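You operate a simulated robot arm through the tools that you are given. There is no shell and no other tool.

You run a simulated robot arm. Do the job below in one go: nothing can be reset, and whatever is moved stays where it is left.

JOB
Close up the glue: squeeze bottles in their holder, tips shut, pot lid on.

Only the result counts: the job must be done as asked and must still hold three seconds after the hand-in. Knocking over, shifting, dropping, spilling or breaking anything else fails it. Lids that push on must go on centred and level and be pressed home; caps that screw on are set level and turned clockwise until they are tight.

ROBOT AND FRAMES
A 7-joint arm with a two-finger parallel gripper, fixed in place. Base frame: the origin is at the foot of the arm, x ahead of it, y to its left, z up. Units: mm, degrees, N and s.
Its first joint turns from -166.0 to 166.0 degrees. Payload 3.43 kg.
The tool frame sits at the grasp point between the pads (the TCP): z along the fingers, y along the line on which they close. The tips reach 30 mm beyond it. The gripper opens to 94 mm. The fingers are 28 mm wide and 10 mm thick; the gripper's body (50 by 96 mm) begins 55 mm behind the TCP.
Orientation is told as [roll, pitch, yaw] about the base's x, y, z axes, in that order, counted from this pose: with the fingers straight down and closing along the base's y, the tool's x points along the base's -x, its y along +y and its z along -z.

CONTROLS
- The arm moves only by the tool send_rows. Its argument "series" is a list that holds one entry, the list of rows, each a list of 7 numbers: the shift along the tool's x, y, z in m, then the turn, a rotation vector about the tool's x, y, z in rad, then the opening, from 0 (shut) to 1 (fully open). In form: [[[dx, dy, dz, rx, ry, rz, claw], ...]]. A call has 1 to 20 rows; each row shifts and turns the commanded pose from where the row before left it, along the tool's axes as they then stand. A row lasts 0.2 s, in which the tool goes at most 50 mm and 8.6 degrees; a call with a longer step from one row to the next is refused whole, and so is a gripper value outside its range. A pose out of reach is approached as far as the arm can. The call stops where the force on the tool passes 40 N (or 10 N more than at its start, if that is more) or the arm is blocked; 0.2 s more then pass. Each finger travels about 45 mm/s and halts on what it meets, pressing with about 26 N; the grip force reading is that of the motor and also rises with nothing between the fingers. The clock runs only during rows and for 0.2 s after the last one: add rows that do not move to give the fingers time. It gives the time, the measured TCP pose, the force on the tool (base axes), the opening and the grip force at its end, in the units of the frame above (readings bear some noise), with the torque about the TCP (base axes, N m) and any sound that the robot's microphone picked up, and new pictures: "pictures" is both (left out), scene, wrist or none.
- Cameras (640 x 400 px; columns grow to the right, rows downward): "scene" is fixed at [219.5, 499.5, 1648]; the picture's right is [-0.56, -0.83, 0.00], its down [-0.59, 0.40, -0.70] and it looks along [0.58, -0.39, -0.71] (base axes); focal length 345 px, centre (320, 200). "wrist" rides on the gripper at [76, 14, -102] in the tool frame; the picture's right is [-0.18, 0.98, 0.00], its down [-0.75, -0.14, -0.64] and it looks along [-0.63, -0.12, 0.77] (tool axes); focal length 243 px, centre (320, 200). There is no depth. A picture from a camera that has moved, and an enlarged one, comes with that camera's place and axes in the base frame and with its lens.
- close_up(camera, box): a new picture of the part [left, top, right, bottom] of that camera's present view, enlarged. It takes no simulated time.
- finish_job(): hands the job in; it is judged then, once.

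Places have to be worked out from the pictures, the camera data and where the tool is seen. Open the gripper and draw the arm clear of the work before you hand the job in, unless the task says otherwise.

The tools are called after ">>>" as a command line: name --argument value ..., lists and objects as JSON in quotes. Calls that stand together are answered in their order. send_rows: Moves the arm, as the interface text tells. Its arguments: {"type":"object","properties":{"series":{"type":"array"},"pictures":{"type":"string","enum":["both","scene","wrist","none"]}},"required":["series"]} The other tools are called the same way: close_up (camera, box) takes an enlarged picture of a part of a camera's view; finish_job () hands the job in.

At the start:

```text
time: 0.0
eef_pos: [518.5, 64.5, 1264.4]
ee_rot: [0.0, 0.0, 0.0]
force: [-0.1, 0.6, 0.0]
moment: [-0.03, 0.0, 0.03]
finger_gap: 93.8
grasp_force: 0.1
```

scene: 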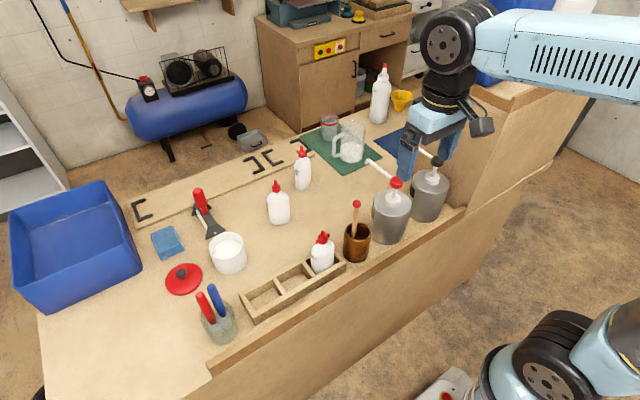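
wrist: 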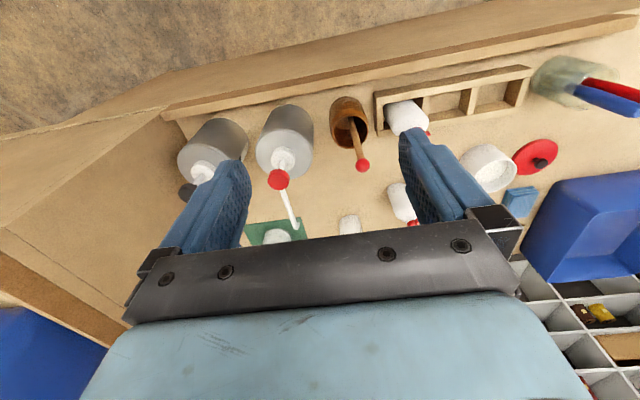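

I start by looking closely at the glue bottles, the holder, the pot and its lid before moving anything.

>>> close_up --camera "scene" --box '[230, 130, 390, 230]'

>>> close_up --camera "scene" --box '[150, 220, 310, 320]'

>>> close_up --camera "scene" --box '[230, 200, 390, 300]'

>>> close_up --camera "wrist" --box '[320, 60, 560, 210]'

```text
4.00 times, centred on (310, 180) of scene
camera zoom: at [219.5, 499.5, 1648.0], right [-0.56, -0.83, 0.0], down [-0.59, 0.4, -0.7], along [0.58, -0.39, -0.71], focal length 1382 px, centre (360, 280)
```

zoom: 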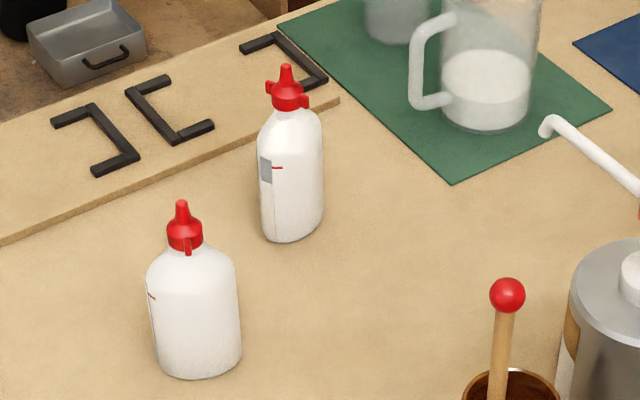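

```text
4.00 times, centred on (230, 270) of scene
camera zoom: at [219.5, 499.5, 1648.0], right [-0.56, -0.83, 0.0], down [-0.59, 0.4, -0.7], along [0.58, -0.39, -0.71], focal length 1382 px, centre (680, -80)
```

zoom: 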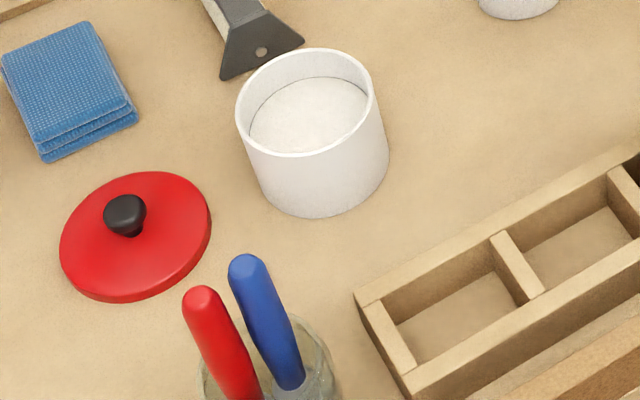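

```text
4.00 times, centred on (310, 250) of scene
camera zoom: at [219.5, 499.5, 1648.0], right [-0.56, -0.83, 0.0], down [-0.59, 0.4, -0.7], along [0.58, -0.39, -0.71], focal length 1382 px, centre (360, 0)
```

zoom: 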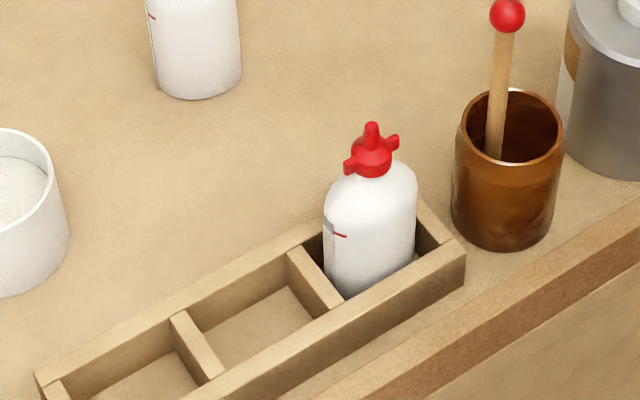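

```text
2.67 times, centred on (440, 135) of wrist
camera zoom: at [441.7, 78.8, 1366.8], right [0.18, 0.98, 0.0], down [0.75, -0.14, 0.64], along [0.63, -0.12, -0.77], focal length 647 px, centre (0, 373)
```

zoom: 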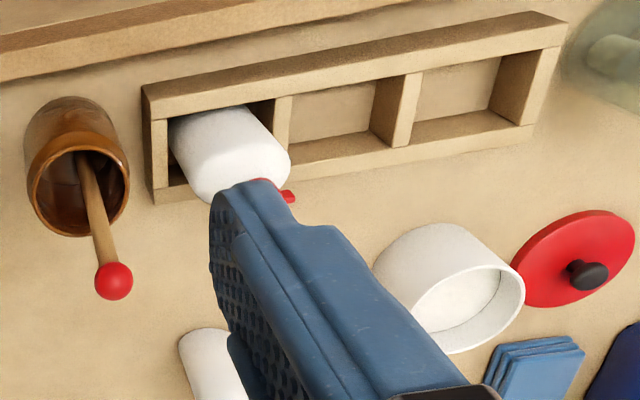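

The caps have little wings and each bottle has a small red mark, so I zoom in further to tell open tips from shut ones.

>>> close_up --camera "scene" --box '[262, 172, 302, 197]'

>>> close_up --camera "scene" --box '[284, 140, 324, 165]'

>>> close_up --camera "scene" --box '[302, 225, 342, 250]'

>>> close_up --camera "scene" --box '[300, 50, 460, 150]'

>>> close_up --camera "scene" --box '[340, 140, 500, 240]'

```text
16.00 times, centred on (282, 184) of scene
camera zoom: at [219.5, 499.5, 1648.0], right [-0.56, -0.83, 0.0], down [-0.59, 0.4, -0.7], along [0.58, -0.39, -0.71], focal length 5526 px, centre (928, 448)
```

zoom: 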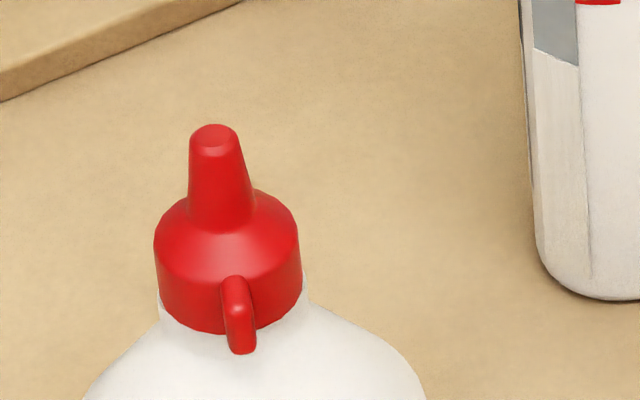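

```text
16.00 times, centred on (304, 152) of scene
camera zoom: at [219.5, 499.5, 1648.0], right [-0.56, -0.83, 0.0], down [-0.59, 0.4, -0.7], along [0.58, -0.39, -0.71], focal length 5526 px, centre (576, 960)
```

zoom: 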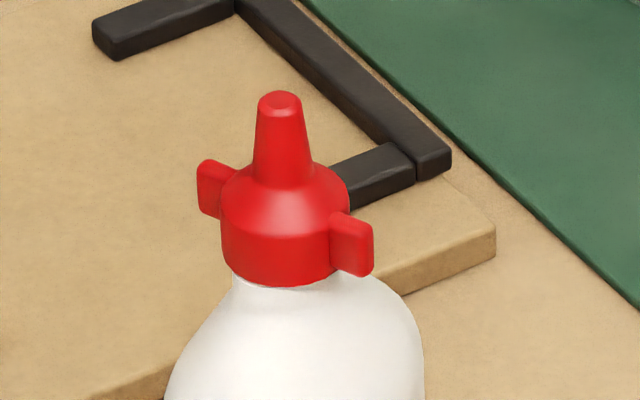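

```text
16.00 times, centred on (322, 238) of scene
camera zoom: at [219.5, 499.5, 1648.0], right [-0.56, -0.83, 0.0], down [-0.59, 0.4, -0.7], along [0.58, -0.39, -0.71], focal length 5526 px, centre (288, -400)
```

zoom: 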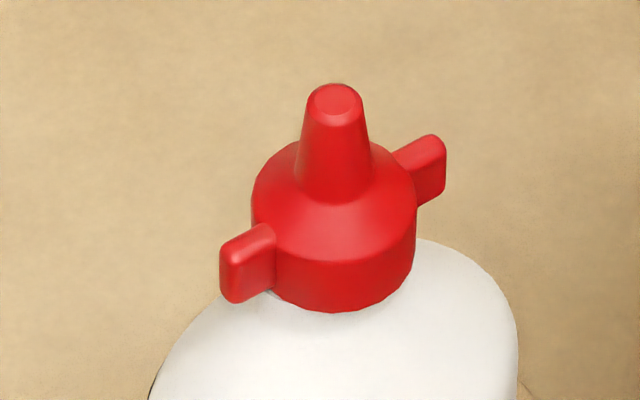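

```text
4.00 times, centred on (380, 100) of scene
camera zoom: at [219.5, 499.5, 1648.0], right [-0.56, -0.83, 0.0], down [-0.59, 0.4, -0.7], along [0.58, -0.39, -0.71], focal length 1382 px, centre (80, 600)
```

zoom: 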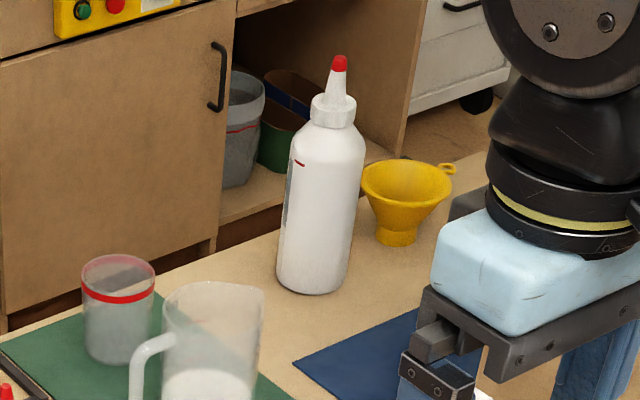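

```text
4.00 times, centred on (420, 190) of scene
camera zoom: at [219.5, 499.5, 1648.0], right [-0.56, -0.83, 0.0], down [-0.59, 0.4, -0.7], along [0.58, -0.39, -0.71], focal length 1382 px, centre (-80, 240)
```

zoom: 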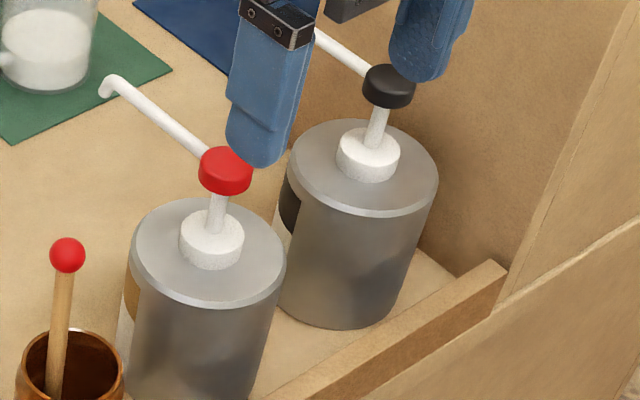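

Triangulating from both cameras puts the table at z≈850, the pot at about (800,398) with its rim at z≈932, and the lid knob at about (824,524). The loose bottles are near (876,207) and (961,71). I move sideways at height for a better wrist view of the holder, pot and lid.

>>> send_rows --series '[[[0, 0.045, 0.0, 0, 0, 0, 1], [0, 0.045, 0.0, 0, 0, 0, 1], [0, 0.045, 0.0, 0, 0, 0, 1], [0, 0.045, 0.0, 0, 0, 0, 1], [0, 0.045, 0.0, 0, 0, 0, 1], [0, 0, 0, 0, 0, 0, 1]]]'

```text
time: 1.4
eef_pos: [516.4, 290.9, 1266.4]
ee_rot: [0.0, 0.0, -0.1]
force: [-1.0, -0.6, 0.5]
moment: [-0.04, 0.01, -0.04]
finger_gap: 94.0
grasp_force: 0.1
camera wrist: at [441.6, 304.0, 1368.2], right [0.18, 0.98, 0.0], down [0.75, -0.14, 0.64], along [0.63, -0.12, -0.77], focal length 243 px, centre (320, 200)
```

scene: 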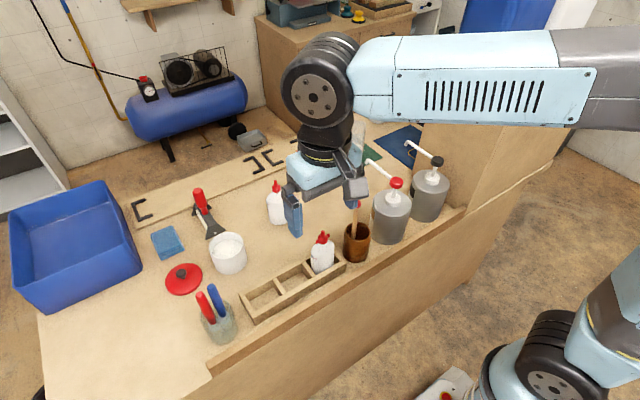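
wrist: 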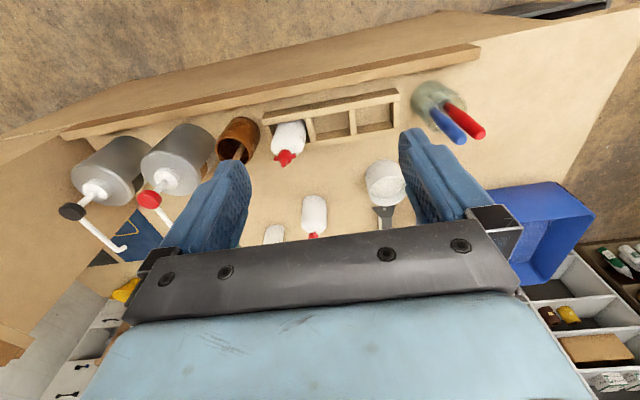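

The holder, bottle C, pot and loose bottle A are now all visible between the fingers. I enlarge them to measure.

>>> close_up --camera "wrist" --box '[240, 75, 416, 185]'

>>> close_up --camera "wrist" --box '[264, 145, 304, 170]'

>>> close_up --camera "wrist" --box '[250, 180, 346, 240]'

>>> close_up --camera "scene" --box '[230, 225, 358, 325]'

```text
3.64 times, centred on (328, 130) of wrist
camera zoom: at [441.6, 304.0, 1368.2], right [0.18, 0.98, 0.0], down [0.75, -0.14, 0.64], along [0.63, -0.12, -0.77], focal length 882 px, centre (291, 454)
```

zoom: 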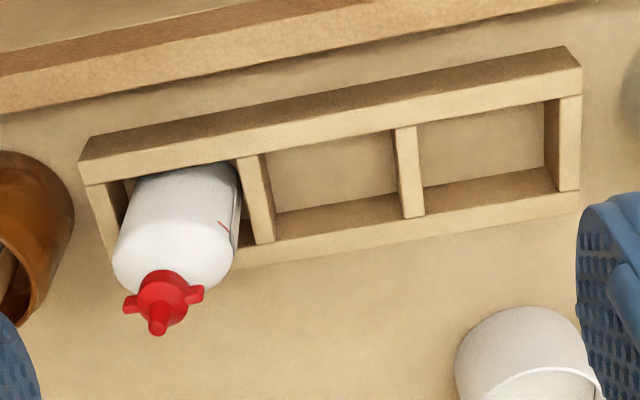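

```text
16.00 times, centred on (284, 158) of wrist
camera zoom: at [441.6, 304.0, 1368.2], right [0.18, 0.98, 0.0], down [0.75, -0.14, 0.64], along [0.63, -0.12, -0.77], focal length 3882 px, centre (896, 880)
```

zoom: 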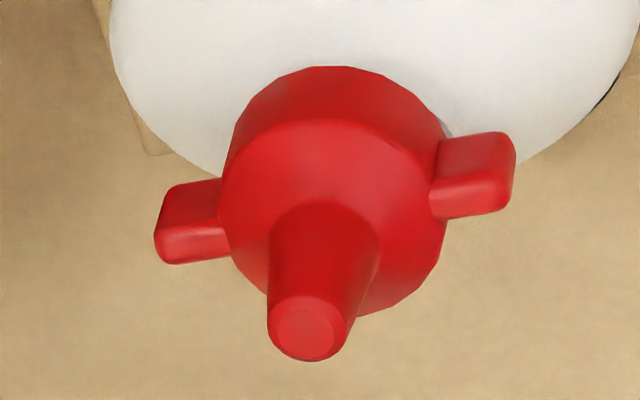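

```text
6.67 times, centred on (298, 210) of wrist
camera zoom: at [441.6, 304.0, 1368.2], right [0.18, 0.98, 0.0], down [0.75, -0.14, 0.64], along [0.63, -0.12, -0.77], focal length 1618 px, centre (467, 133)
```

zoom: 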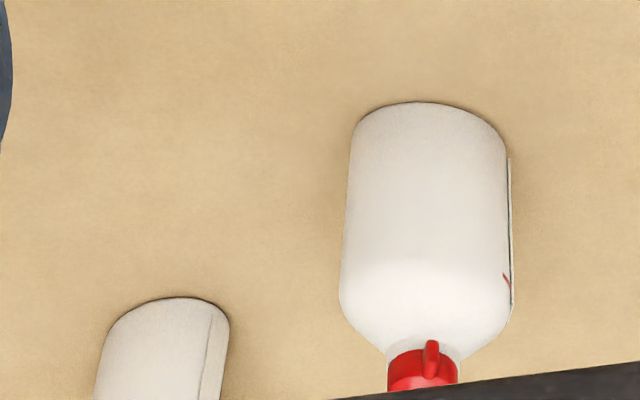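

```text
4.00 times, centred on (294, 275) of scene
camera zoom: at [219.5, 499.5, 1648.0], right [-0.56, -0.83, 0.0], down [-0.59, 0.4, -0.7], along [0.58, -0.39, -0.71], focal length 1382 px, centre (424, -100)
```

zoom: 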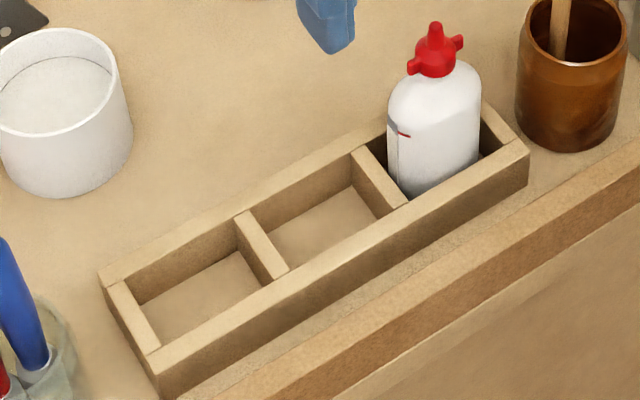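

The rough numbers disagree by about 20 mm, so I need a closer and better-conditioned view. I come down to TCP z≈1070, still above everything near it, with the camera about 260 mm above the holder.

>>> send_rows --series '[[[-0.012, 0, 0.039, 0, 0, 0, 1], [-0.012, 0, 0.039, 0, 0, 0, 1], [-0.012, 0, 0.039, 0, 0, 0, 1], [-0.012, 0, 0.039, 0, 0, 0, 1], [-0.012, 0, 0.039, 0, 0, 0, 1], [0, 0, 0, 0, 0, 0, 1]]]'

```text
time: 2.8
eef_pos: [579.0, 288.4, 1067.8]
ee_rot: [0.0, 0.0, 0.1]
force: [0.4, 0.0, 0.5]
moment: [-0.05, 0.05, 0.01]
finger_gap: 94.3
grasp_force: 0.0
camera wrist: at [502.9, 302.6, 1170.4], right [0.18, 0.98, 0.0], down [0.75, -0.14, 0.64], along [0.63, -0.12, -0.77], focal length 243 px, centre (320, 200)
```

scene: 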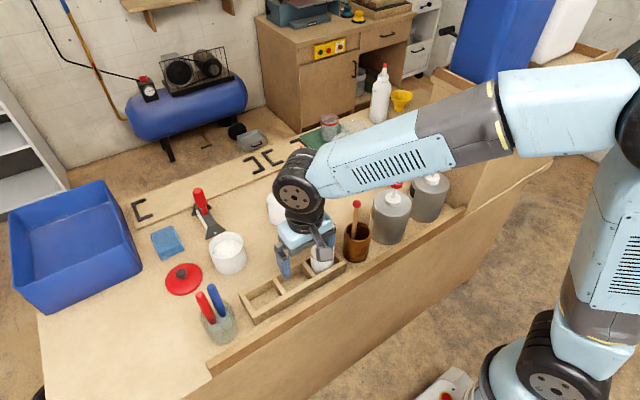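
wrist: 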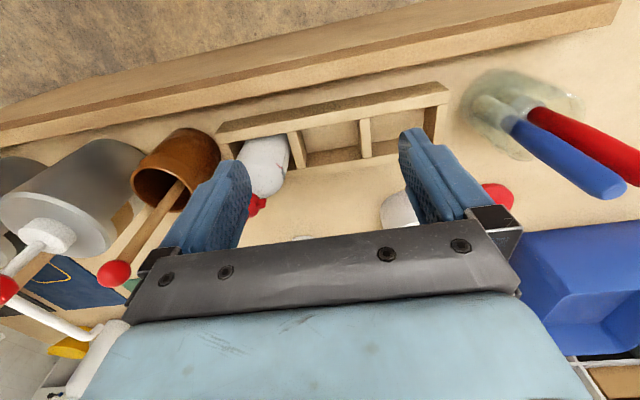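

The holder is in clear view, so I enlarge it and bottle C.

>>> close_up --camera "wrist" --box '[208, 75, 456, 230]'

>>> close_up --camera "scene" --box '[230, 225, 358, 305]'

```text
2.58 times, centred on (332, 152) of wrist
camera zoom: at [502.9, 302.6, 1170.4], right [0.18, 0.98, 0.0], down [0.75, -0.14, 0.64], along [0.63, -0.12, -0.77], focal length 626 px, centre (289, 323)
```

zoom: 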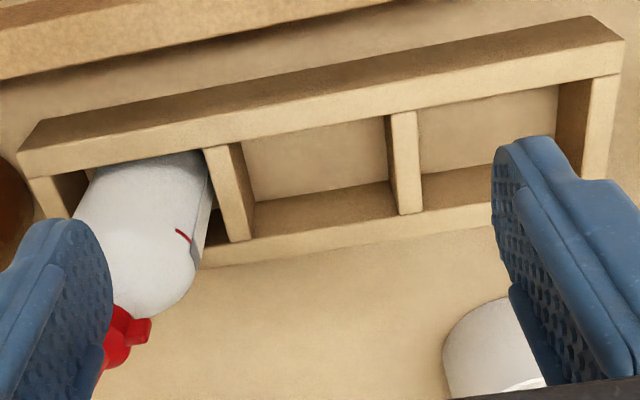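

```text
5.00 times, centred on (294, 265) of scene
camera zoom: at [219.5, 499.5, 1648.0], right [-0.56, -0.83, 0.0], down [-0.59, 0.4, -0.7], along [0.58, -0.39, -0.71], focal length 1727 px, centre (450, -125)
```

zoom: 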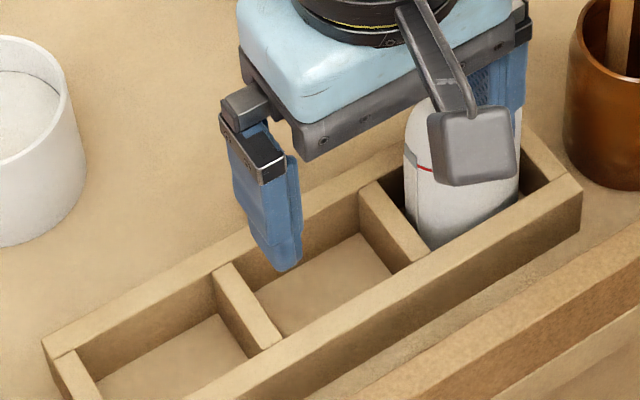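

The two wrist views agree well, putting the holder's near +y corner at about (601,423,900), but the scene camera disagrees. I check that corner in the scene view to calibrate.

>>> close_up --camera "scene" --box '[230, 270, 310, 320]'

>>> close_up --camera "scene" --box '[290, 235, 370, 285]'

>>> close_up --camera "wrist" --box '[210, 80, 290, 130]'

>>> close_up --camera "wrist" --box '[370, 70, 450, 120]'

```text
8.00 times, centred on (270, 295) of scene
camera zoom: at [219.5, 499.5, 1648.0], right [-0.56, -0.83, 0.0], down [-0.59, 0.4, -0.7], along [0.58, -0.39, -0.71], focal length 2763 px, centre (720, -560)
```

zoom: 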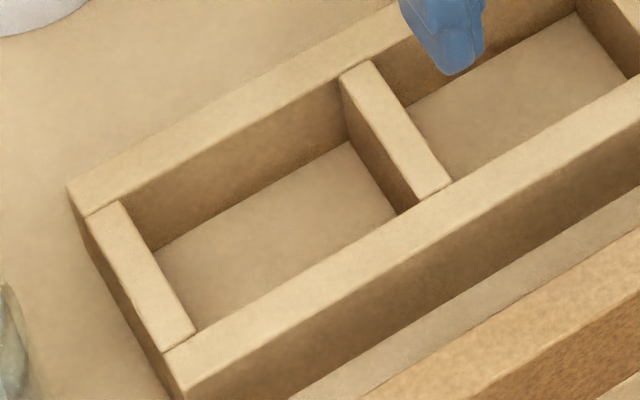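

```text
8.00 times, centred on (330, 260) of scene
camera zoom: at [219.5, 499.5, 1648.0], right [-0.56, -0.83, 0.0], down [-0.59, 0.4, -0.7], along [0.58, -0.39, -0.71], focal length 2763 px, centre (240, -280)
```

zoom: 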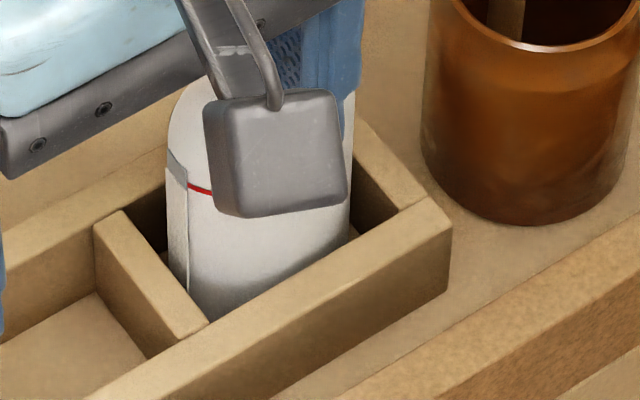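

```text
8.00 times, centred on (250, 105) of wrist
camera zoom: at [502.9, 302.6, 1170.4], right [0.18, 0.98, 0.0], down [0.75, -0.14, 0.64], along [0.63, -0.12, -0.77], focal length 1941 px, centre (880, 960)
```

zoom: 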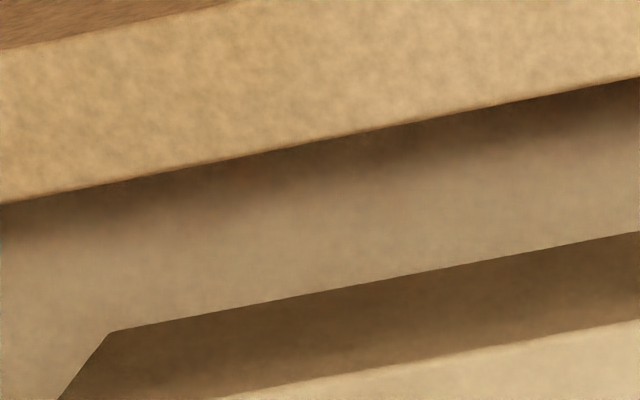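

```text
8.00 times, centred on (410, 95) of wrist
camera zoom: at [502.9, 302.6, 1170.4], right [0.18, 0.98, 0.0], down [0.75, -0.14, 0.64], along [0.63, -0.12, -0.77], focal length 1941 px, centre (-400, 1040)
```

zoom: 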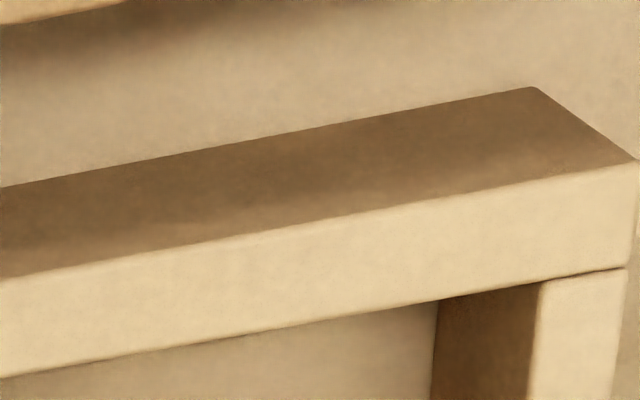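

The holder top is at z≈900 and the table at z≈860. The holder spans x 603–681 with slots of about 53×74 mm, centred at y≈207 (bottle C), 292 and 377. Next I rise and move forward to look at loose bottle A, near (860,215), and bottle B.

>>> send_rows --series '[[[0, 0, -0.03, 0, 0, 0, 1], [0, 0, -0.04, 0, 0, 0, 1], [-0.02, -0.02, 0, 0, 0, 0, 1], [-0.03, -0.025, 0, 0, 0, 0, 1], [-0.03, -0.025, 0, 0, 0, 0, 1], [0, 0, 0, 0, 0, 0, 1]]]' --pictures "wrist"

```text
time: 4.2
eef_pos: [658.5, 218.1, 1140.3]
ee_rot: [0.0, 0.0, -0.1]
force: [0.1, 0.2, -0.6]
moment: [-0.04, -0.02, 0.01]
finger_gap: 94.1
grasp_force: 0.1
camera wrist: at [582.5, 232.3, 1242.6], right [0.18, 0.98, 0.0], down [0.75, -0.14, 0.64], along [0.63, -0.12, -0.77], focal length 243 px, centre (320, 200)
```

wrist: 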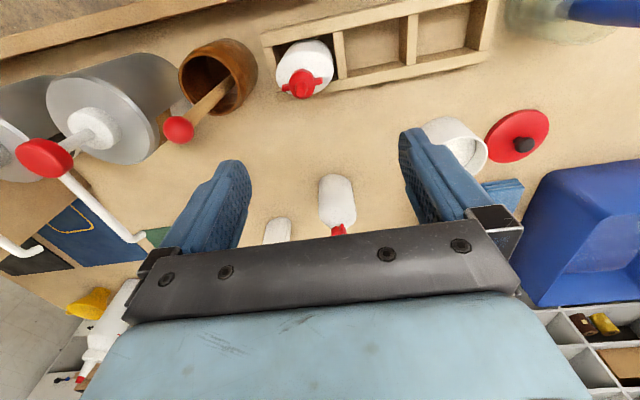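

>>> close_up --camera "wrist" --box '[240, 165, 368, 245]'

>>> close_up --camera "wrist" --box '[256, 0, 496, 150]'

>>> close_up --camera "wrist" --box '[276, 35, 340, 75]'

```text
5.00 times, centred on (304, 205) of wrist
camera zoom: at [582.5, 232.3, 1242.6], right [0.18, 0.98, 0.0], down [0.75, -0.14, 0.64], along [0.63, -0.12, -0.77], focal length 1213 px, centre (400, 175)
```

zoom: 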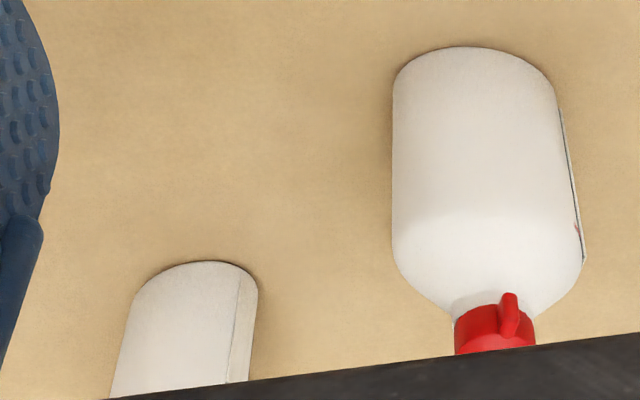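

```text
2.67 times, centred on (376, 75) of wrist
camera zoom: at [582.5, 232.3, 1242.6], right [0.18, 0.98, 0.0], down [0.75, -0.14, 0.64], along [0.63, -0.12, -0.77], focal length 647 px, centre (171, 533)
```

zoom: 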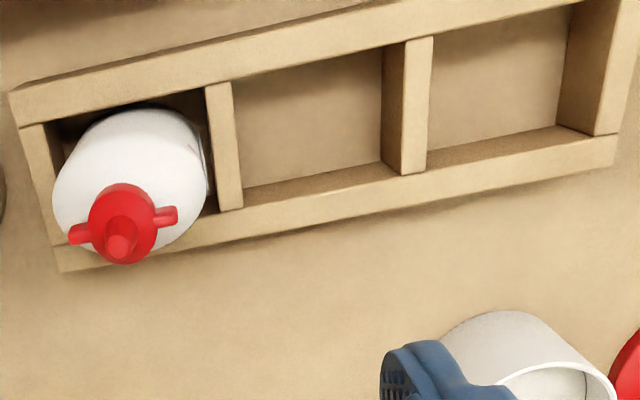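

```text
10.00 times, centred on (308, 55) of wrist
camera zoom: at [582.5, 232.3, 1242.6], right [0.18, 0.98, 0.0], down [0.75, -0.14, 0.64], along [0.63, -0.12, -0.77], focal length 2426 px, centre (440, 1650)
```

zoom: 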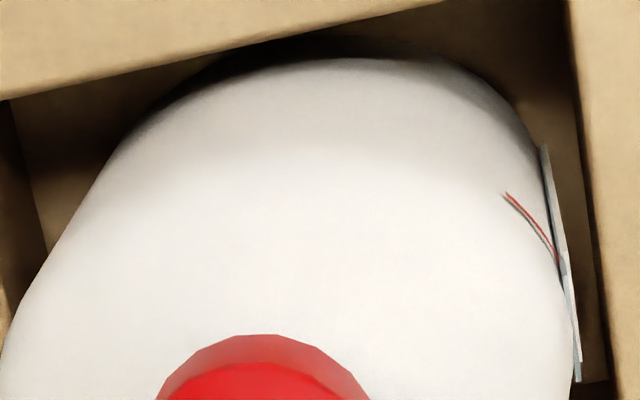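

Bottle A stands at about (860,212) with its wide side about 10° off the y axis, tip top z≈1024 and shoulder z≈970. Its cap wings are turned about 90° compared with C's, whose wings lie along its wide axis. I move above A at a safe height and turn the gripper to yaw about −100 so the fingers will close on its narrow sides.

>>> send_rows --series '[[[-0.04, -0.001, 0, 0, 0, 0, 1], [-0.04, -0.001, 0, 0, 0, 0, 1], [-0.04, -0.001, 0, 0, 0, 0, 1], [-0.04, -0.001, 0, 0, 0, 0, 1], [-0.04, -0.001, 0, 0, 0, 0, 1], [0, 0, 0, 0, 0, 0.146, 1], [0, 0, 0, 0, 0, 0.146, 1], [0, 0, 0, 0, 0, 0.146, 1], [0, 0, 0, 0, 0, 0.146, 1], [0, 0, 0, 0, 0, 0.146, 1], [0, 0, 0, 0, 0, 0.146, 1], [0, 0, 0, 0, 0, 0.146, 1], [0, 0, 0, 0, 0, 0.146, 1], [0, 0, 0, 0, 0, 0.146, 1], [0, 0, 0, 0, 0, 0.146, 1], [0, 0, 0, 0, 0, 0.146, 1], [0, 0, 0, 0, 0, 0.146, 1], [0, 0, 0, 0, 0, 0, 1]]]'

```text
time: 8.0
eef_pos: [858.6, 215.5, 1139.0]
ee_rot: [0.0, 0.1, -100.5]
force: [0.7, 0.1, 0.2]
moment: [-0.02, 0.0, -0.01]
finger_gap: 94.0
grasp_force: 0.0
camera wrist: at [886.4, 286.9, 1241.9], right [0.93, -0.36, 0.0], down [-0.28, -0.72, 0.64], along [-0.23, -0.6, -0.77], focal length 243 px, centre (320, 200)
```

scene: 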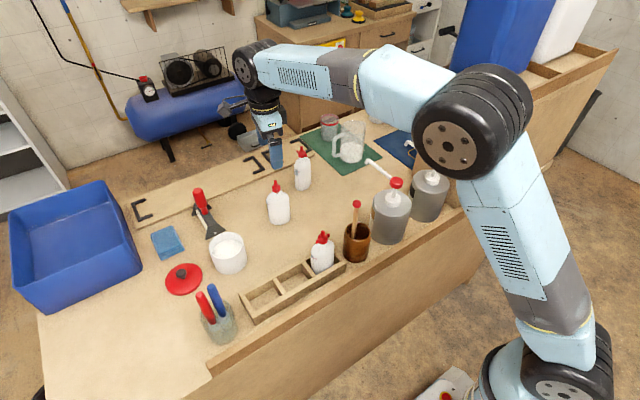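
wrist: 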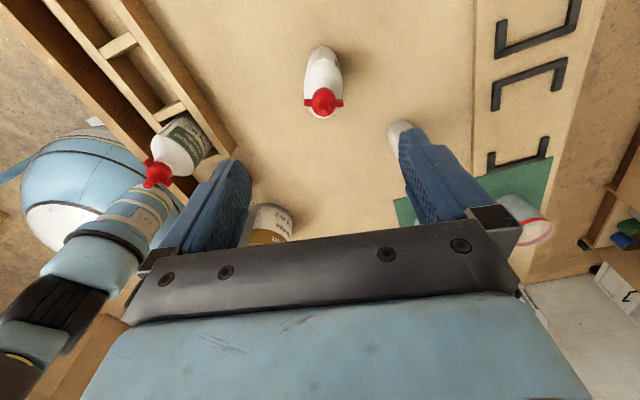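

Bottle A is straight below between the fingers. I zoom in on it and on C from this side.

>>> close_up --camera "wrist" --box '[272, 35, 384, 125]'

>>> close_up --camera "wrist" --box '[130, 105, 226, 205]'

>>> close_up --camera "scene" --box '[260, 140, 324, 230]'

```text
4.44 times, centred on (328, 80) of wrist
camera zoom: at [886.4, 286.9, 1241.9], right [0.93, -0.36, 0.0], down [-0.28, -0.72, 0.64], along [-0.23, -0.6, -0.77], focal length 1078 px, centre (284, 733)
```

zoom: 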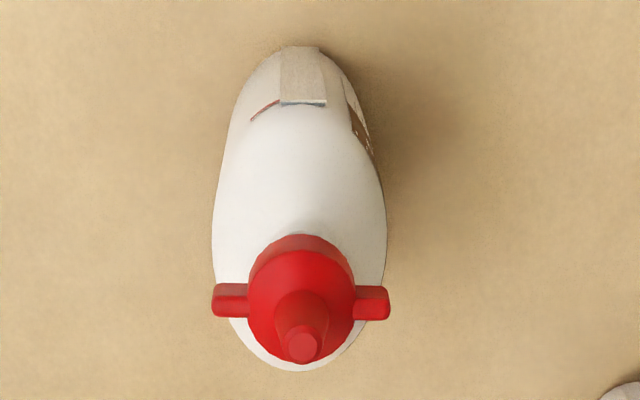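

```text
4.00 times, centred on (178, 155) of wrist
camera zoom: at [886.4, 286.9, 1241.9], right [0.93, -0.36, 0.0], down [-0.28, -0.72, 0.64], along [-0.23, -0.6, -0.77], focal length 970 px, centre (888, 380)
```

zoom: 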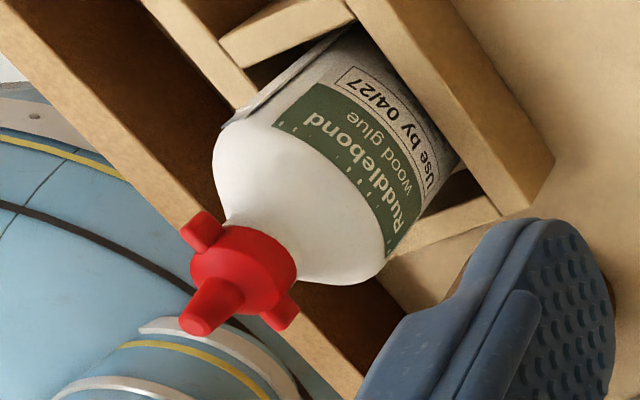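

```text
4.44 times, centred on (292, 185) of scene
camera zoom: at [219.5, 499.5, 1648.0], right [-0.56, -0.83, 0.0], down [-0.59, 0.4, -0.7], along [0.58, -0.39, -0.71], focal length 1535 px, centre (444, 267)
```

zoom: 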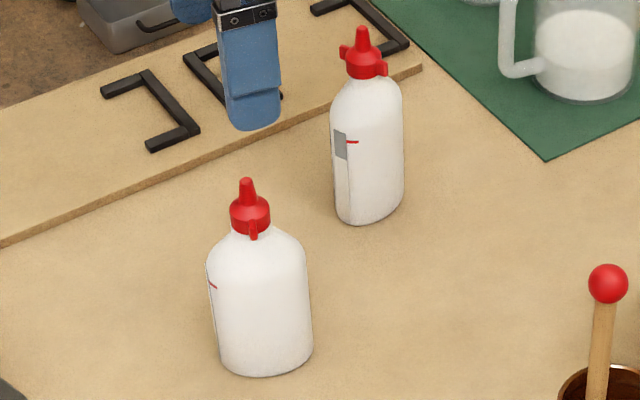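

From this near-overhead view A's tip is at about (861,212) and its wide axis points to azimuth ~68°, so the closing yaw should be about −112. I turn the extra 11.5°, centre over A and come partly down to check alignment.

>>> send_rows --series '[[[0, 0, 0, 0, 0, 0.1, 1], [0, 0, 0, 0, 0, 0.1, 1], [-0.00235, 0.0035, 0, 0, 0, 0, 1], [0, 0, 0.035, 0, 0, 0, 1], [0, 0, 0.035, 0, 0, 0, 1], [0, 0, 0.025, 0, 0, 0, 1], [0, 0, 0, 0, 0, 0, 1]]]' --pictures "wrist"

```text
time: 9.6
eef_pos: [858.6, 212.4, 1044.3]
ee_rot: [0.0, 0.0, -111.9]
force: [-0.8, -0.4, 0.3]
moment: [0.01, 0.01, 0.0]
finger_gap: 94.2
grasp_force: 0.0
camera wrist: at [900.2, 278.5, 1147.7], right [0.84, -0.54, 0.0], down [-0.41, -0.65, 0.64], along [-0.35, -0.54, -0.77], focal length 243 px, centre (320, 200)
```

wrist: 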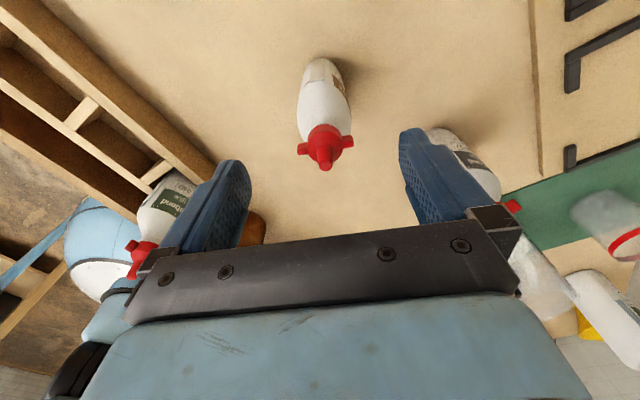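

>>> close_up --camera "wrist" --box '[264, 45, 384, 175]'

>>> close_up --camera "wrist" --box '[400, 110, 540, 230]'

```text
3.08 times, centred on (324, 110) of wrist
camera zoom: at [900.2, 278.5, 1147.7], right [0.84, -0.54, 0.0], down [-0.41, -0.65, 0.64], along [-0.35, -0.54, -0.77], focal length 746 px, centre (308, 477)
```

zoom: 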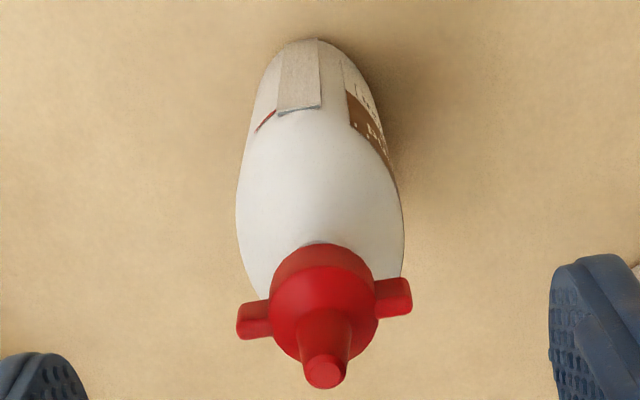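

```text
3.33 times, centred on (470, 170) of wrist
camera zoom: at [900.2, 278.5, 1147.7], right [0.84, -0.54, 0.0], down [-0.41, -0.65, 0.64], along [-0.35, -0.54, -0.77], focal length 809 px, centre (-180, 300)
```

zoom: 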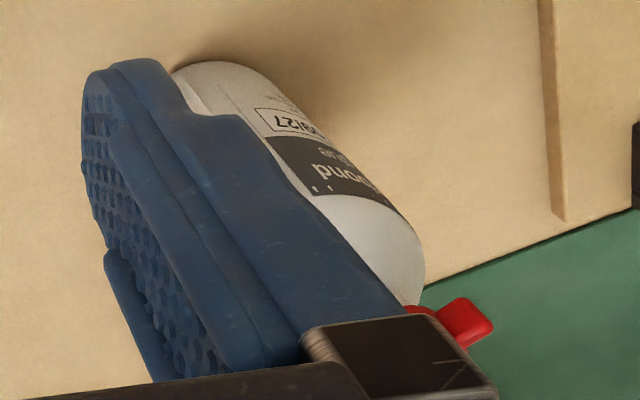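

A's tip reads (861.9,212.3) again at z≈1024, and its narrow axis lies at −22°, matching the gripper yaw. I shift 3 mm to centre and descend to TCP z≈979, so the palm stays ~10 mm above the tip and the pads sit on the upper body.

>>> send_rows --series '[[[0.0005, 0.003, 0, 0, 0, 0, 1], [0, 0, 0.025, 0, 0, 0, 1], [0, 0, 0.025, 0, 0, 0, 1], [0, 0, 0.015, 0, 0, 0, 1], [0, 0, 0, 0, 0, 0, 1], [0, 0, 0, 0, 0, 0, 1]]]'

```text
time: 11.0
eef_pos: [862.6, 210.3, 980.4]
ee_rot: [0.0, -0.1, -111.9]
force: [-0.3, 0.9, 0.6]
moment: [-0.04, -0.01, -0.02]
finger_gap: 94.0
grasp_force: 0.1
camera wrist: at [905.0, 276.5, 1082.0], right [0.84, -0.54, 0.0], down [-0.41, -0.65, 0.64], along [-0.35, -0.54, -0.77], focal length 243 px, centre (320, 200)
```

scene: 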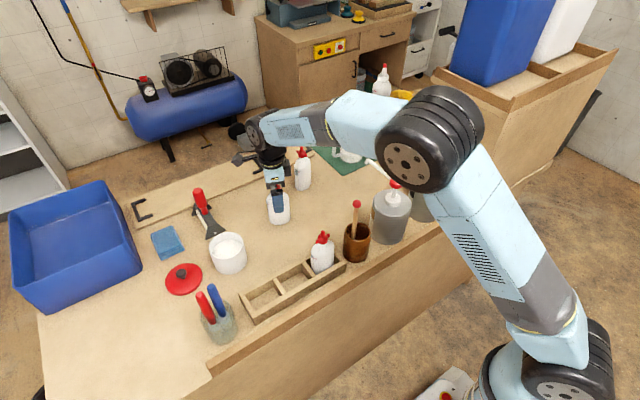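
wrist: 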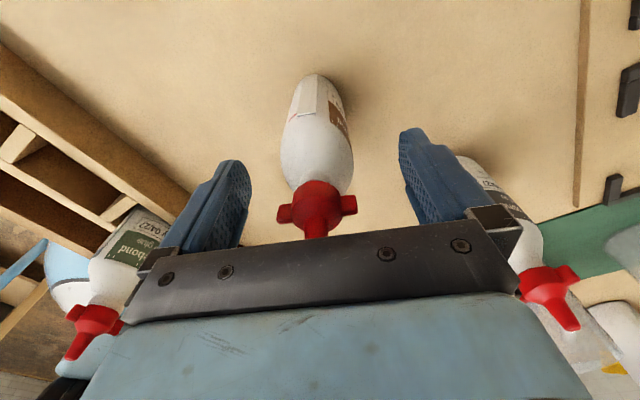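

The bottle sits centred between the pads with no contact force. I close on it now.

>>> send_rows --series '[[[0, 0, 0, 0, 0, 0, 0.3], [0, 0, 0, 0, 0, 0, 0.3], [0, 0, 0, 0, 0, 0, 0.3], [0, 0, 0, 0, 0, 0, 0.3], [0, 0, 0, 0, 0, 0, 0.3], [0, 0, 0, 0, 0, 0, 0.3]]]' --pictures "wrist"

>>> close_up --camera "wrist" --box '[200, 60, 440, 240]'

>>> close_up --camera "scene" --box '[240, 140, 330, 230]'

```text
time: 12.4
eef_pos: [863.1, 211.8, 980.5]
ee_rot: [0.0, 0.0, -111.9]
force: [-1.1, 0.5, 1.6]
moment: [0.04, -0.03, -0.01]
finger_gap: 43.3
grasp_force: 26.3
camera wrist: at [904.9, 276.5, 1082.3], right [0.84, -0.54, 0.0], down [-0.41, -0.65, 0.64], along [-0.35, -0.54, -0.77], focal length 243 px, centre (320, 200)
```

wrist: 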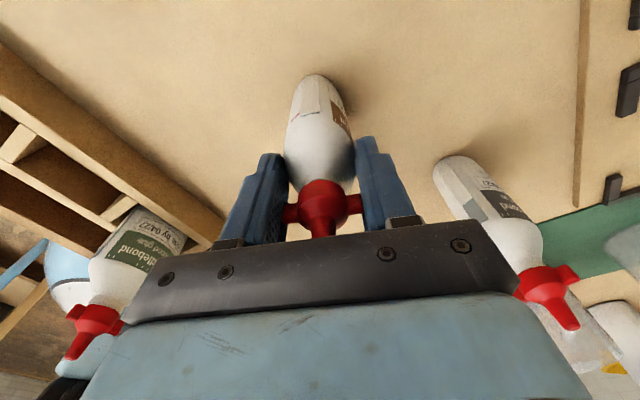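

```text
2.22 times, centred on (320, 150) of wrist
camera zoom: at [904.9, 276.5, 1082.3], right [0.84, -0.54, 0.0], down [-0.41, -0.65, 0.64], along [-0.35, -0.54, -0.77], focal length 539 px, centre (320, 311)
```

zoom: 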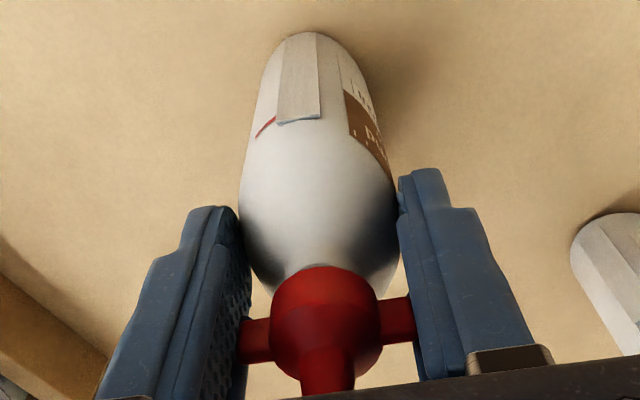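

```text
4.44 times, centred on (285, 185) of scene
camera zoom: at [219.5, 499.5, 1648.0], right [-0.56, -0.83, 0.0], down [-0.59, 0.4, -0.7], along [0.58, -0.39, -0.71], focal length 1535 px, centre (476, 267)
```

zoom: 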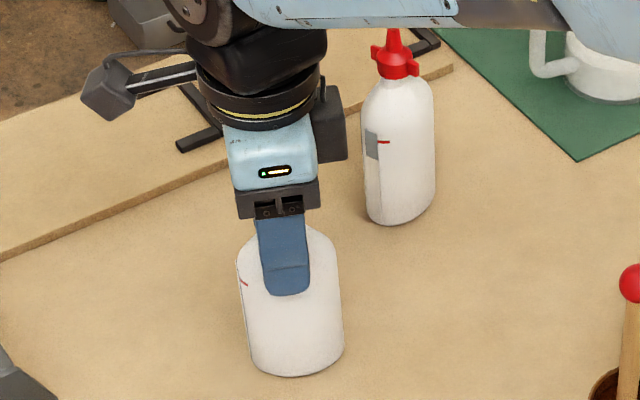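

The gap stopped at 43.3 mm with 26 N of grip, on the bottle's upper body. I lift it gently, first a little and then to about 100 mm.

>>> send_rows --series '[[[0, 0, -0.008, 0, 0, 0, 0.3], [0, 0, -0.015, 0, 0, 0, 0.3], [0, 0, -0.025, 0, 0, 0, 0.3], [0, 0, -0.025, 0, 0, 0, 0.3], [0, 0, -0.025, 0, 0, 0, 0.3], [0, 0, 0, 0, 0, 0, 0.3]]]'

```text
time: 13.8
eef_pos: [862.7, 210.2, 1076.7]
ee_rot: [0.0, 0.0, -111.9]
force: [0.5, 0.3, -2.0]
moment: [-0.01, -0.04, 0.02]
finger_gap: 42.9
grasp_force: 25.7
camera wrist: at [905.6, 275.2, 1178.2], right [0.84, -0.54, 0.0], down [-0.41, -0.65, 0.64], along [-0.35, -0.54, -0.77], focal length 243 px, centre (320, 200)
```

scene: 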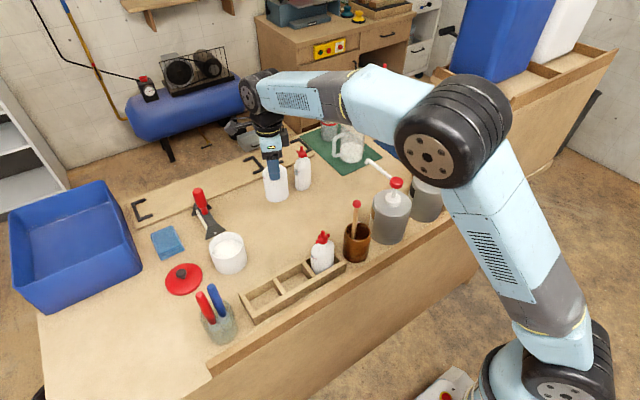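
wrist: 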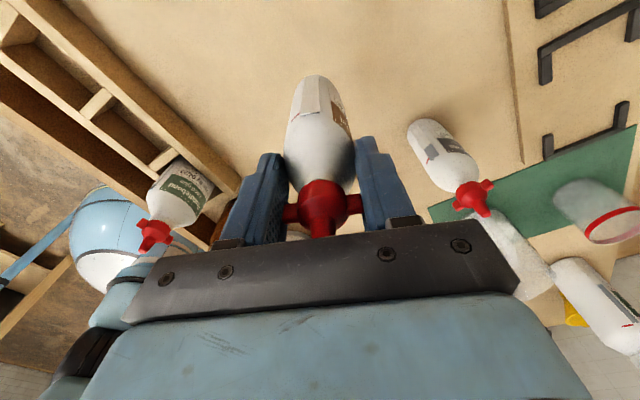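

The bottle is off the table and weighs about 0.2 kg. I turn to yaw −90, shift to y≈292 clear of the pot, then bring it back over the middle slot, stopping above to check alignment.

>>> send_rows --series '[[[0, 0, 0, 0, 0, -0.1274, 0.3], [0, 0, 0, 0, 0, -0.1274, 0.3], [0, 0, 0, 0, 0, -0.1274, 0.3], [0.027, 0, 0, 0, 0, 0, 0.3], [0.027, 0, 0, 0, 0, 0, 0.3], [0.027, 0, 0, 0, 0, 0, 0.3], [0, -0.036, 0, 0, 0, 0, 0.3], [0, -0.036, 0, 0, 0, 0, 0.3], [0, -0.036, 0, 0, 0, 0, 0.3], [0, -0.036, 0, 0, 0, 0, 0.3], [0, -0.038, 0, 0, 0, 0, 0.3], [0, -0.038, 0, 0, 0, 0, 0.3], [0, 0, 0, 0, 0, 0, 0.3], [0, 0, 0, 0, 0, 0, 0.3]]]'

```text
time: 16.8
eef_pos: [643.0, 292.3, 1081.4]
ee_rot: [-0.1, 0.1, -90.0]
force: [0.5, 0.1, -1.9]
moment: [0.04, -0.02, -0.02]
finger_gap: 43.2
grasp_force: 26.1
camera wrist: at [657.6, 367.9, 1183.9], right [0.98, -0.18, 0.0], down [-0.14, -0.75, 0.64], along [-0.12, -0.63, -0.77], focal length 243 px, centre (320, 200)
```

scene: 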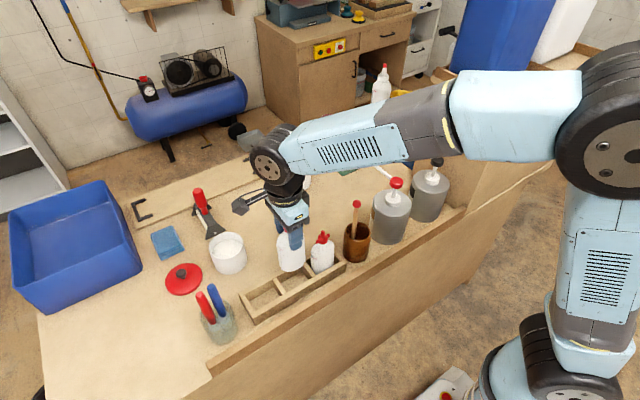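
wrist: 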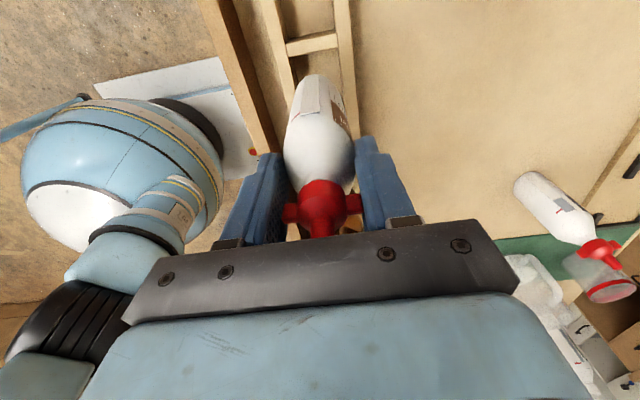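

The bottle now hangs over the middle slot. I check alignment in both views before lowering.

>>> close_up --camera "wrist" --box '[250, 0, 410, 220]'

>>> close_up --camera "scene" --box '[230, 195, 358, 325]'

```text
1.82 times, centred on (330, 110) of wrist
camera zoom: at [657.6, 367.9, 1183.9], right [0.98, -0.18, 0.0], down [-0.14, -0.75, 0.64], along [-0.12, -0.63, -0.77], focal length 441 px, centre (302, 364)
```

zoom: 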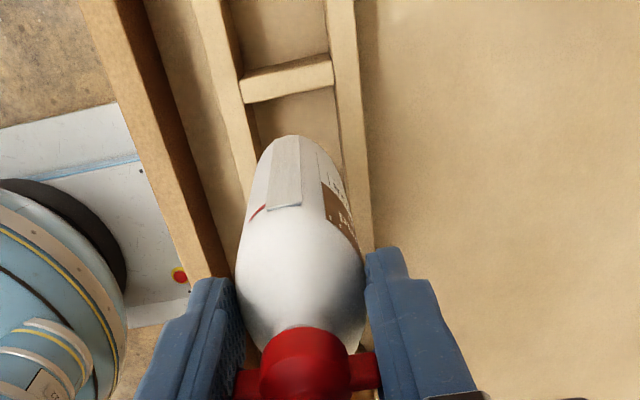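

```text
3.08 times, centred on (294, 260) of scene
camera zoom: at [219.5, 499.5, 1648.0], right [-0.56, -0.83, 0.0], down [-0.59, 0.4, -0.7], along [0.58, -0.39, -0.71], focal length 1063 px, centre (400, 15)
```

zoom: 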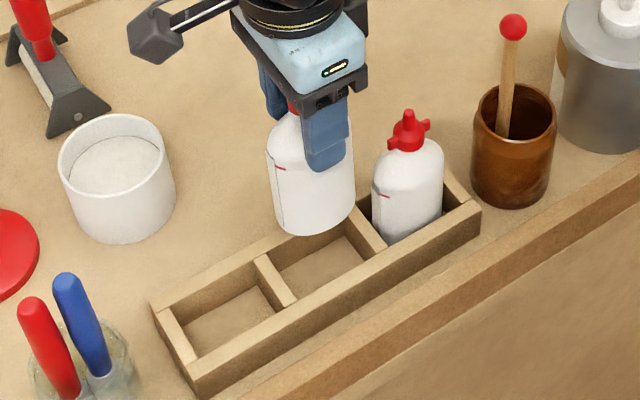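

The slot spans x 616.6–667.6 and y 255–329 with its centre at (642,292), and the bottle is within 1 mm of that. I nudge x by −1 mm and lower it most of the way.

>>> send_rows --series '[[[0, -0.0012, 0, 0, 0, 0, 0.3], [0, 0, 0.02, 0, 0, 0, 0.3], [0, 0, 0.02, 0, 0, 0, 0.3], [0, 0, 0.015, 0, 0, 0, 0.3], [0, 0, 0.01, 0, 0, 0, 0.3], [0, 0, 0.01, 0, 0, 0, 0.3], [0, 0, 0, 0, 0, 0, 0.3]]]'

>>> close_up --camera "scene" --box '[250, 195, 358, 295]'

>>> close_up --camera "wrist" --box '[240, 0, 400, 200]'

```text
time: 18.4
eef_pos: [641.3, 293.1, 1001.7]
ee_rot: [0.0, 0.1, -90.0]
force: [-0.2, 0.7, -2.1]
moment: [0.01, -0.02, 0.04]
finger_gap: 43.3
grasp_force: 25.7
camera wrist: at [656.4, 367.8, 1104.6], right [0.98, -0.18, 0.0], down [-0.14, -0.75, 0.64], along [-0.12, -0.63, -0.77], focal length 243 px, centre (320, 200)
```

scene: 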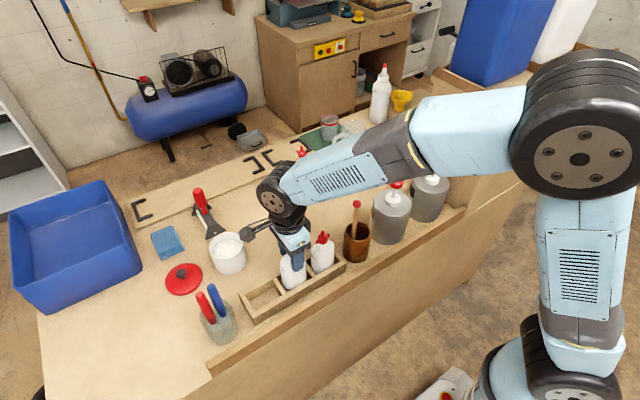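
wrist: 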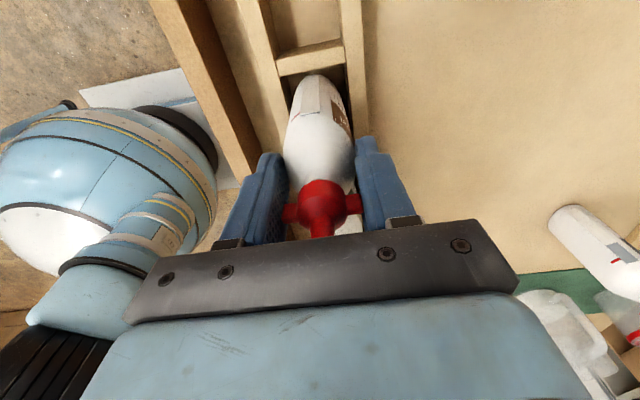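

```text
4.00 times, centred on (304, 245) of scene
camera zoom: at [219.5, 499.5, 1648.0], right [-0.56, -0.83, 0.0], down [-0.59, 0.4, -0.7], along [0.58, -0.39, -0.71], focal length 1382 px, centre (384, 20)
```

zoom: 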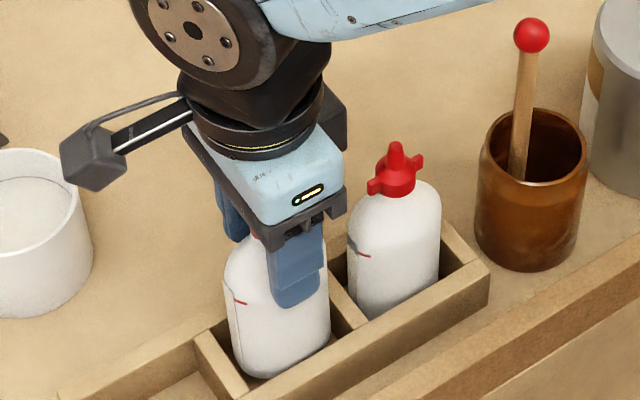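

```text
2.00 times, centred on (320, 100) of wrist
camera zoom: at [656.4, 367.8, 1104.6], right [0.98, -0.18, 0.0], down [-0.14, -0.75, 0.64], along [-0.12, -0.63, -0.77], focal length 485 px, centre (320, 400)
```

zoom: 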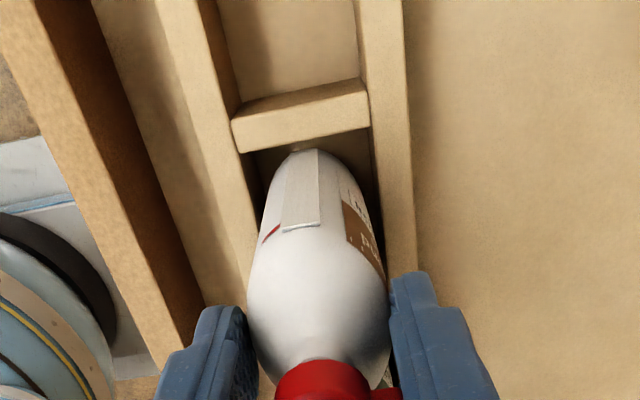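

It has entered the slot without contact force. I lower the last ~20 mm in small steps.

>>> send_rows --series '[[[0, 0, 0.006, 0, 0, 0, 0.3], [0, 0, 0.006, 0, 0, 0, 0.3], [0, 0, 0.004, 0, 0, 0, 0.3], [0, 0, 0.002, 0, 0, 0, 0.3], [0, 0, 0, 0, 0, 0, 0.3]]]' --pictures "wrist"

```text
time: 19.6
eef_pos: [641.5, 292.1, 985.4]
ee_rot: [-0.1, 0.0, -90.0]
force: [0.2, 0.0, -2.8]
moment: [0.02, 0.01, 0.01]
finger_gap: 43.0
grasp_force: 25.8
camera wrist: at [655.9, 368.3, 1087.1], right [0.98, -0.18, 0.0], down [-0.14, -0.75, 0.64], along [-0.12, -0.63, -0.77], focal length 243 px, centre (320, 200)
```

wrist: 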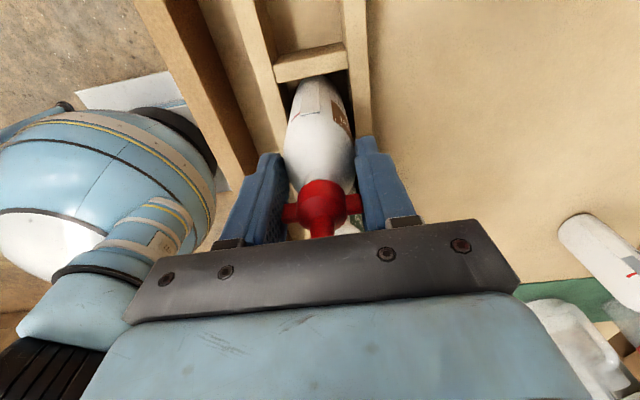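

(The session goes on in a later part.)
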